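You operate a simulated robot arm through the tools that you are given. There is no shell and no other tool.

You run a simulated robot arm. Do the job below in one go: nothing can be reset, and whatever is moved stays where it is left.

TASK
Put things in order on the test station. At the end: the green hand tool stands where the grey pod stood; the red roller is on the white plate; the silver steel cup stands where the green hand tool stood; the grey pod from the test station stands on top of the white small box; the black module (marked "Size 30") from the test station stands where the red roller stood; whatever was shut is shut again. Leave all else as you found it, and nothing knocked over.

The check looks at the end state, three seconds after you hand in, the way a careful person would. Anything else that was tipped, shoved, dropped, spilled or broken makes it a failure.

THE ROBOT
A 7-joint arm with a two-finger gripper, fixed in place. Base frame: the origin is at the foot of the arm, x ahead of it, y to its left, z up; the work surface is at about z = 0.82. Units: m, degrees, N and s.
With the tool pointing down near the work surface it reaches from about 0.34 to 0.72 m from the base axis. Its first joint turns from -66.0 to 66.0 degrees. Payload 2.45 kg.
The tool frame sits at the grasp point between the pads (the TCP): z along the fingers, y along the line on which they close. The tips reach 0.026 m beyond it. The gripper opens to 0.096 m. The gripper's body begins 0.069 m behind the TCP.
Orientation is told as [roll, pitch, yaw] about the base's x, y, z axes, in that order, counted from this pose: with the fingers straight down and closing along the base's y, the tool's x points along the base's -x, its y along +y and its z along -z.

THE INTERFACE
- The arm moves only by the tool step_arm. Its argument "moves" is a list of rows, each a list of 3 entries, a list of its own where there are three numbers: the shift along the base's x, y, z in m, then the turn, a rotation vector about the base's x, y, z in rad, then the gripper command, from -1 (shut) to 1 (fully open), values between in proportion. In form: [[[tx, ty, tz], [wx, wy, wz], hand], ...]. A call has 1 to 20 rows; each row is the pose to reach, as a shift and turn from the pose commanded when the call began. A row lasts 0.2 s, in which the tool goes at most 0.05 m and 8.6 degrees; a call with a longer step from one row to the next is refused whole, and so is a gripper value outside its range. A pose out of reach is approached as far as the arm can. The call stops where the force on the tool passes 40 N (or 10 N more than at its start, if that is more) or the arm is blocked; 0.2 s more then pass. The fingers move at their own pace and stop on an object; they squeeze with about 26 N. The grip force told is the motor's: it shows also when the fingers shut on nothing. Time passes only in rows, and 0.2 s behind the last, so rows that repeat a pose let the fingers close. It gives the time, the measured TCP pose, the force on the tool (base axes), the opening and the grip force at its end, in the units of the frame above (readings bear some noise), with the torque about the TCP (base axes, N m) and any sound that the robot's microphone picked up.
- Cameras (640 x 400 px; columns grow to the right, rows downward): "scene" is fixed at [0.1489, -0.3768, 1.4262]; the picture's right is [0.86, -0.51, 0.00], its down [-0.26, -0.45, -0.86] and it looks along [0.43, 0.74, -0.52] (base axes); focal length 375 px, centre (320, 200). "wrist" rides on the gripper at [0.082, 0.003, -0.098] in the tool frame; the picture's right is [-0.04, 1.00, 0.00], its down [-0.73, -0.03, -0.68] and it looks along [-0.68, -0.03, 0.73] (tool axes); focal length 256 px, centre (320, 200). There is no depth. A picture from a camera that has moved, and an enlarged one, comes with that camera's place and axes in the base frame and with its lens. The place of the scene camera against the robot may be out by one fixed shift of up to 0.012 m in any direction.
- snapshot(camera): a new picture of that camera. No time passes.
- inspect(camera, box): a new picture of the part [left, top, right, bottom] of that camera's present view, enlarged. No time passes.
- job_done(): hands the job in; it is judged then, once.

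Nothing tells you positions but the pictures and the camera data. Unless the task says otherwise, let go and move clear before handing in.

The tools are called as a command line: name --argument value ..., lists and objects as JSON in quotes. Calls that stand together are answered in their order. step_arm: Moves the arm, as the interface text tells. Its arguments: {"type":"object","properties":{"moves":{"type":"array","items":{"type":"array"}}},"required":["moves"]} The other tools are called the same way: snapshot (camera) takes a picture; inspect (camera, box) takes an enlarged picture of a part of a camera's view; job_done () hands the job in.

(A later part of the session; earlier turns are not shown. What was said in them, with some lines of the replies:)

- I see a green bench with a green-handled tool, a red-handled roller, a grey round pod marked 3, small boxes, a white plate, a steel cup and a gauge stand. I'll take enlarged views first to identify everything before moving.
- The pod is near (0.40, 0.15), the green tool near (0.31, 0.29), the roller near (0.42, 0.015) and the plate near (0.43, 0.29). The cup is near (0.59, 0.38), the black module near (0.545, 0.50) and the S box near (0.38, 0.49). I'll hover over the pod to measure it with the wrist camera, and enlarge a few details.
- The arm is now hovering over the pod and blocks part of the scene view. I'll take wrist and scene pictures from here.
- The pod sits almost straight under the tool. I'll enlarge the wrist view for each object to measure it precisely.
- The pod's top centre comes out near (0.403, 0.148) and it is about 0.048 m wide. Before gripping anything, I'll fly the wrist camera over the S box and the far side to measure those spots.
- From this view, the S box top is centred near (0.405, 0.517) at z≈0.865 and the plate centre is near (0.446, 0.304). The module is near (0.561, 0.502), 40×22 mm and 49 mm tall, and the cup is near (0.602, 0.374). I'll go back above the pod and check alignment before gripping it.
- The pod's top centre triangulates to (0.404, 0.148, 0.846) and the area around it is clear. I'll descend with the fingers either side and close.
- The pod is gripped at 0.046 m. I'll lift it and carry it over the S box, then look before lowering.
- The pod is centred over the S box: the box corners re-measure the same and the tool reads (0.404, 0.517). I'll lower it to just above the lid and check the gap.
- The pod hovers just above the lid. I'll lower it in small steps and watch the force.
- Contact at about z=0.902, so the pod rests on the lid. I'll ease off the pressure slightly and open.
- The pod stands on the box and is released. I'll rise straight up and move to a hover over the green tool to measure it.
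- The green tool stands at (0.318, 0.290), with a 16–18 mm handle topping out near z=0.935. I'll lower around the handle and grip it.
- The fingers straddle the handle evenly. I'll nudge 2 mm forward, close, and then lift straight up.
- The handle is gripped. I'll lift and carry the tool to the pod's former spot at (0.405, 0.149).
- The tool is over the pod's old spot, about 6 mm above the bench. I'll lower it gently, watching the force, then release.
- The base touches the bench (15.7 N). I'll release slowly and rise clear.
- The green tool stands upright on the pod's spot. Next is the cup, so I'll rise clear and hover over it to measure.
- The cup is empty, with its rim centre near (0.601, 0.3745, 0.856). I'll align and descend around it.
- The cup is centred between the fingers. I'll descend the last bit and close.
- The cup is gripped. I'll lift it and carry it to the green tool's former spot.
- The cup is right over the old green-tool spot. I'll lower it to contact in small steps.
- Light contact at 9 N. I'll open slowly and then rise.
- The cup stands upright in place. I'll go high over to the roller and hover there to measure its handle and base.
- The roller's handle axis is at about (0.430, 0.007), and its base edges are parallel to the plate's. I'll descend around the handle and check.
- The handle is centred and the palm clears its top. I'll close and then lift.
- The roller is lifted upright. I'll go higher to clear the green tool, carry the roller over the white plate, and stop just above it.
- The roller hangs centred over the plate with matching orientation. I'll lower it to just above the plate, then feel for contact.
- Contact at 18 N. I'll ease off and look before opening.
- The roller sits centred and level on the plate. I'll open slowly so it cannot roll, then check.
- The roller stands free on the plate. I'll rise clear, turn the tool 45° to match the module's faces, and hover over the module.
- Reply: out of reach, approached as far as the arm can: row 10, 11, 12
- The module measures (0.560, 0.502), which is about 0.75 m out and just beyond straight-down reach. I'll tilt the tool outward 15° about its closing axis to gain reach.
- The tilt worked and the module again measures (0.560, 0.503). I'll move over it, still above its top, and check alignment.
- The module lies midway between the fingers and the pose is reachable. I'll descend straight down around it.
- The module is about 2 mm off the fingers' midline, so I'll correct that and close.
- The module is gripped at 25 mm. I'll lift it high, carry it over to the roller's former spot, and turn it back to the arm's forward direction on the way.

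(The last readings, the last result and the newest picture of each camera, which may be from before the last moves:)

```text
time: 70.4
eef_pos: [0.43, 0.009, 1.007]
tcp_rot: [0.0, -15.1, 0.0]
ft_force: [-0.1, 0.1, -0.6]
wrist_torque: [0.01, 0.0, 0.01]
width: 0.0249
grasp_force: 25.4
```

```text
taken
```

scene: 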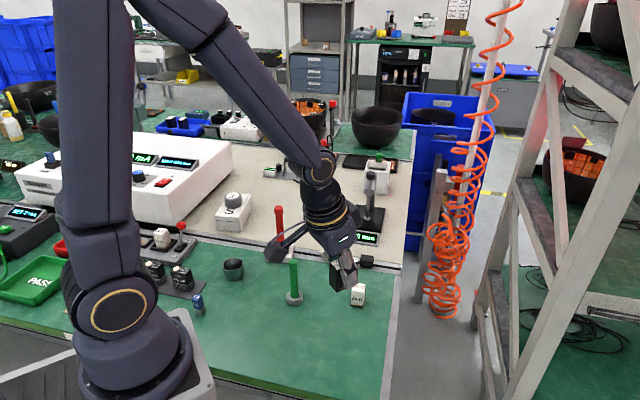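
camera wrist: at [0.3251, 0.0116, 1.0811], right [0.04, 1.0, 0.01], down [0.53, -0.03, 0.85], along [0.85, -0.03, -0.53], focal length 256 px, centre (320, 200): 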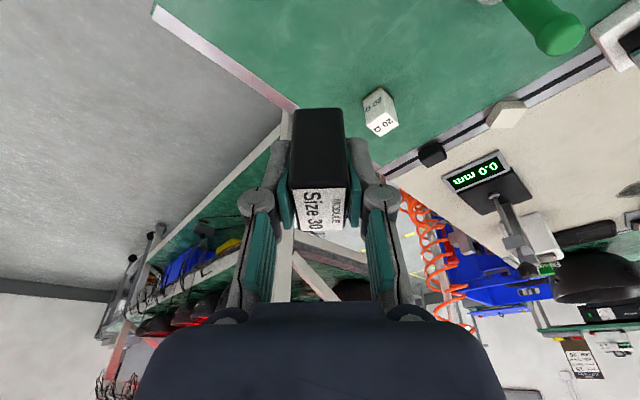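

The module hangs upright over the roller's former spot. I'll lower it to just above the bench.

step_arm --moves '[[[0, -0.001, -0.04], [0, 0, 0], -1], [[0, -0.001, -0.08], [0, 0, 0], -1], [[0, -0.001, -0.115], [0, 0, 0], -1], [[0, -0.001, -0.135], [0, 0, 0], -1], [[0, -0.001, -0.142], [0, 0, 0], -1], [[0, -0.001, -0.142], [0, 0, 0], -1]]'

inspect --camera "scene" --box '[280, 260, 400, 360]'

snapshot --camera "wrist"

```text
time: 71.8
eef_pos: [0.4311, 0.0062, 0.8645]
tcp_rot: [-0.1, -15.0, 0.0]
ft_force: [-0.3, -0.5, -0.4]
wrist_torque: [0.01, 0.02, 0.02]
width: 0.0251
grasp_force: 25.9
```

```text
4.00 times, centred on (340, 310) of scene
camera zoom: at [0.1489, -0.3768, 1.4262], right [0.86, -0.51, 0.0], down [-0.26, -0.45, -0.86], along [0.43, 0.74, -0.52], focal length 1500 px, centre (240, -240)
```

zoom: 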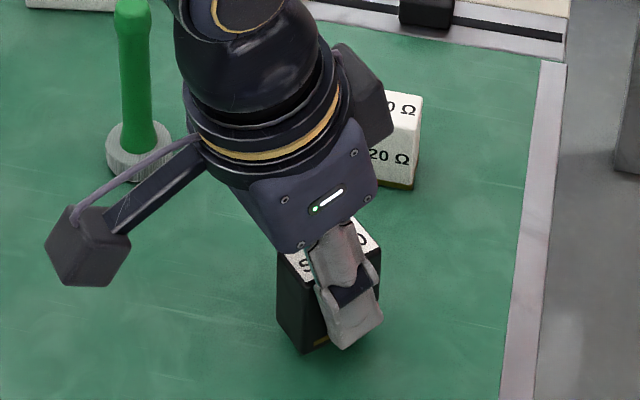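

```text
taken
camera wrist: at [0.3261, 0.0099, 0.9378], right [0.04, 1.0, 0.01], down [0.53, -0.03, 0.85], along [0.85, -0.03, -0.53], focal length 256 px, centre (320, 200)
```

wrist: 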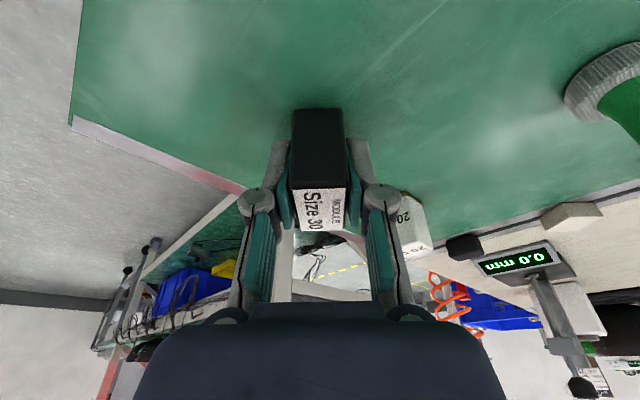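

The module's foot lines up with the roller's old spot, about 7 mm up. I'll lower it gently to contact.

step_arm --moves '[[[0, 0.001, -0.003], [0, 0, 0], -1], [[0, 0.001, -0.006], [0, 0, 0], -1], [[0, 0.001, -0.006], [0, 0, 0], -1]]'

step_arm --moves '[[[0, 0, -0.001], [0, 0, 0], -1], [[0, 0, -0.0015], [0, 0, 0], -1]]'

```text
time: 72.6
eef_pos: [0.4308, 0.0057, 0.8584]
tcp_rot: [0.0, -15.0, -0.1]
ft_force: [0.0, 0.3, -1.1]
wrist_torque: [-0.01, 0.0, 0.02]
width: 0.025
grasp_force: 25.8
```

```text
time: 73.2
eef_pos: [0.4303, 0.0067, 0.8571]
tcp_rot: [0.0, -15.0, 0.0]
ft_force: [0.2, 0.1, -1.0]
wrist_torque: [-0.01, 0.01, -0.01]
width: 0.0249
grasp_force: 26.1
```

step_arm --moves '[[[0, 0, -0.001], [0, 0, 0], -1], [[0, 0, -0.001], [0, 0, 0], -1]]'

inspect --camera "scene" --box '[310, 290, 390, 360]'

```text
time: 73.8
eef_pos: [0.4307, 0.0079, 0.8565]
tcp_rot: [0.0, -15.1, 0.0]
ft_force: [-4.9, -0.2, 18.4]
wrist_torque: [-0.02, 0.07, 0.01]
width: 0.0251
grasp_force: 25.7
```

```text
5.71 times, centred on (350, 325) of scene
camera zoom: at [0.1485, -0.3769, 1.4263], right [0.86, -0.51, 0.0], down [-0.26, -0.45, -0.86], along [0.43, 0.74, -0.52], focal length 2143 px, centre (149, -514)
```

zoom: 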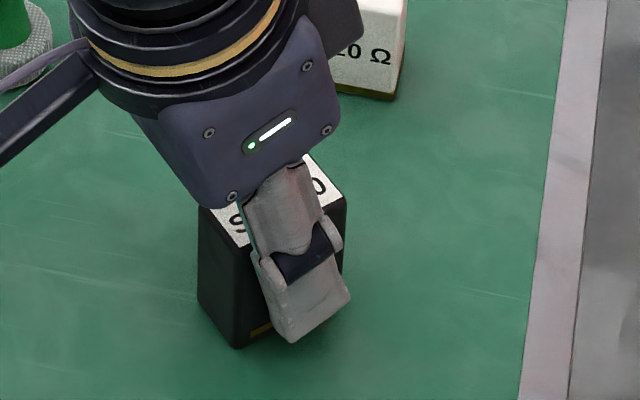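

The module is down on the bench (18 N). I'll ease the pressure, open slowly, and check before leaving.

step_arm --moves '[[[0, 0, 0.0008], [0, 0, 0], -1], [[0, 0, 0.0008], [0, 0, 0], -0.45], [[0, 0, 0.0008], [0, 0, 0], -0.38], [[0, 0, 0.0008], [0, 0, 0], -0.2], [[0, 0, 0.0008], [0, 0, 0], 0.1], [[0, 0, 0.0008], [0, 0, 0], 0.4], [[0, 0, 0.0008], [0, 0, 0], 0.6], [[0, 0, 0.0008], [0, 0, 0], 0.6]]'

snapshot --camera "wrist"

inspect --camera "scene" --box '[310, 290, 390, 360]'

```text
time: 75.6
eef_pos: [0.4297, 0.0069, 0.8566]
tcp_rot: [0.0, -15.0, -0.1]
ft_force: [-0.4, 0.5, -0.2]
wrist_torque: [-0.01, -0.01, 0.0]
width: 0.0768
grasp_force: 0.1
```

```text
taken
camera wrist: at [0.3255, 0.0109, 0.9302], right [0.04, 1.0, 0.01], down [0.53, -0.03, 0.85], along [0.85, -0.03, -0.53], focal length 256 px, centre (320, 200)
```

wrist: 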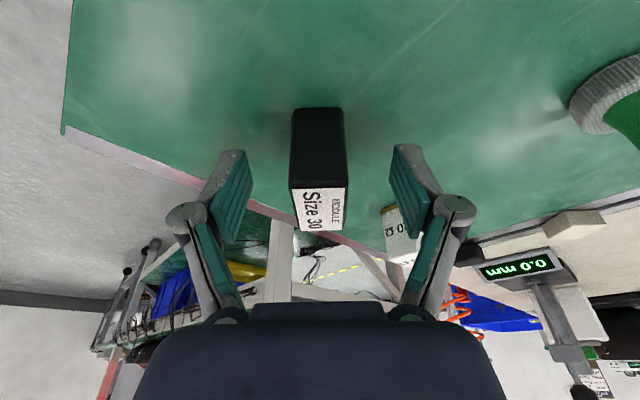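

```text
5.71 times, centred on (350, 325) of scene
camera zoom: at [0.1489, -0.3768, 1.4262], right [0.86, -0.51, 0.0], down [-0.26, -0.45, -0.86], along [0.43, 0.74, -0.52], focal length 2143 px, centre (149, -514)
```

zoom: 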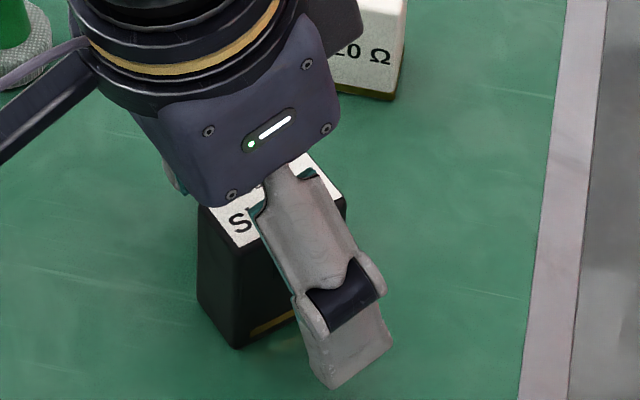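

The module stands free. I'll rise straight up, level the tool and back off to about the starting pose, then inspect everything.

step_arm --moves '[[[0, 0, 0.03], [0, 0, 0], 0.6], [[0, 0, 0.07], [0, 0, 0], 0.6], [[0, 0, 0.11], [0, 0, 0], 0.7], [[0, 0, 0.15], [0, 0, 0], 0.8], [[0, 0, 0.19], [0, 0, 0], 0.9], [[0, 0, 0.23], [0, 0, 0], 1], [[-0.01, 0.02, 0.26], [0, 0.0654, 0], 1], [[-0.03, 0.05, 0.275], [0, 0.1309, 0], 1], [[-0.05, 0.08, 0.275], [0, 0.1963, 0], 1], [[-0.08, 0.1, 0.275], [0, 0.2618, 0], 1], [[-0.11, 0.123, 0.275], [0, 0.2618, 0], 1], [[-0.11, 0.123, 0.275], [0, 0.2618, 0], 1]]'

snapshot --camera "wrist"

snapshot --camera "scene"

inspect --camera "scene" --box '[180, 220, 420, 370]'

inspect --camera "scene" --box '[200, 130, 420, 270]'

```text
time: 78.2
eef_pos: [0.3188, 0.1316, 1.1341]
tcp_rot: [0.0, 0.0, 0.0]
ft_force: [0.8, 0.0, 0.4]
wrist_torque: [-0.01, -0.03, 0.02]
width: 0.0962
grasp_force: 0.1
```

```text
taken
camera wrist: at [0.2368, 0.1346, 1.2318], right [0.04, 1.0, 0.0], down [0.73, -0.03, 0.68], along [0.68, -0.03, -0.73], focal length 256 px, centre (320, 200)
```

wrist: 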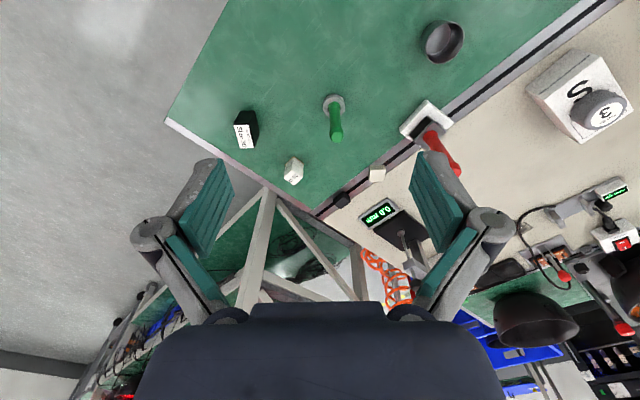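

```text
taken
```

scene: 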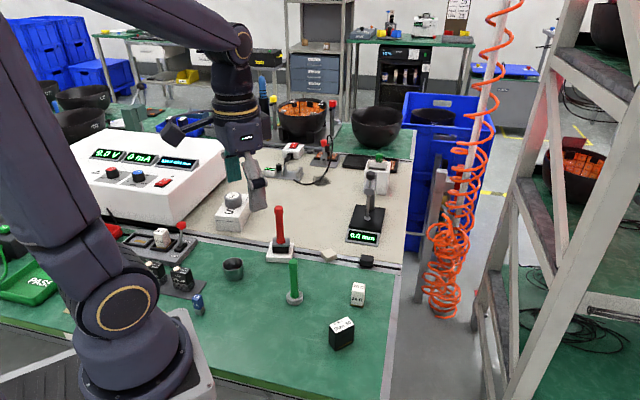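

```text
2.67 times, centred on (300, 295) of scene
camera zoom: at [0.1489, -0.3768, 1.4262], right [0.86, -0.51, 0.0], down [-0.26, -0.45, -0.86], along [0.43, 0.74, -0.52], focal length 1000 px, centre (373, -53)
```

zoom: 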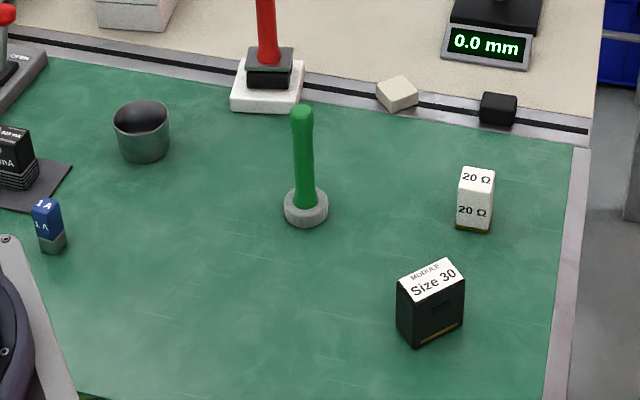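

```text
2.86 times, centred on (310, 200) of scene
camera zoom: at [0.1489, -0.3768, 1.4262], right [0.86, -0.51, 0.0], down [-0.26, -0.45, -0.86], along [0.43, 0.74, -0.52], focal length 1071 px, centre (349, 200)
```

zoom: 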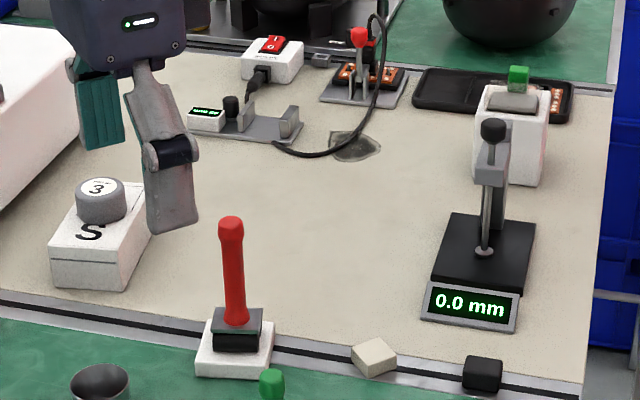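

Everything is where it should be and upright:
- The pod is on the S box.
- The roller is on the plate.
- The green tool is on the pod's spot.
- The cup is on the tool's spot.
- The module is on the roller's spot.

Nothing else has moved and nothing was opened, so I'm handing in.

job_done

```text
The job is handed in.
```

The test station is rearranged and the job is handed in. In the last pictures every moved item stood upright, and nothing else had visibly shifted.

- **Green hand tool:** it stands where the grey pod stood.
- **Red roller:** it stands centred on the white plate.
- **Silver steel cup:** it stands where the green hand tool stood. It was empty, so nothing spilled.
- **Grey pod:** it stands on top of the white box marked "S". I took that to be the white small box.
- **Black module ("Size 30"):** it stands where the red roller stood. It is turned about 45° from how it originally faced.

I opened nothing, so there was nothing to shut again. The gripper is empty, and the arm is clear of the bench at about its starting pose.
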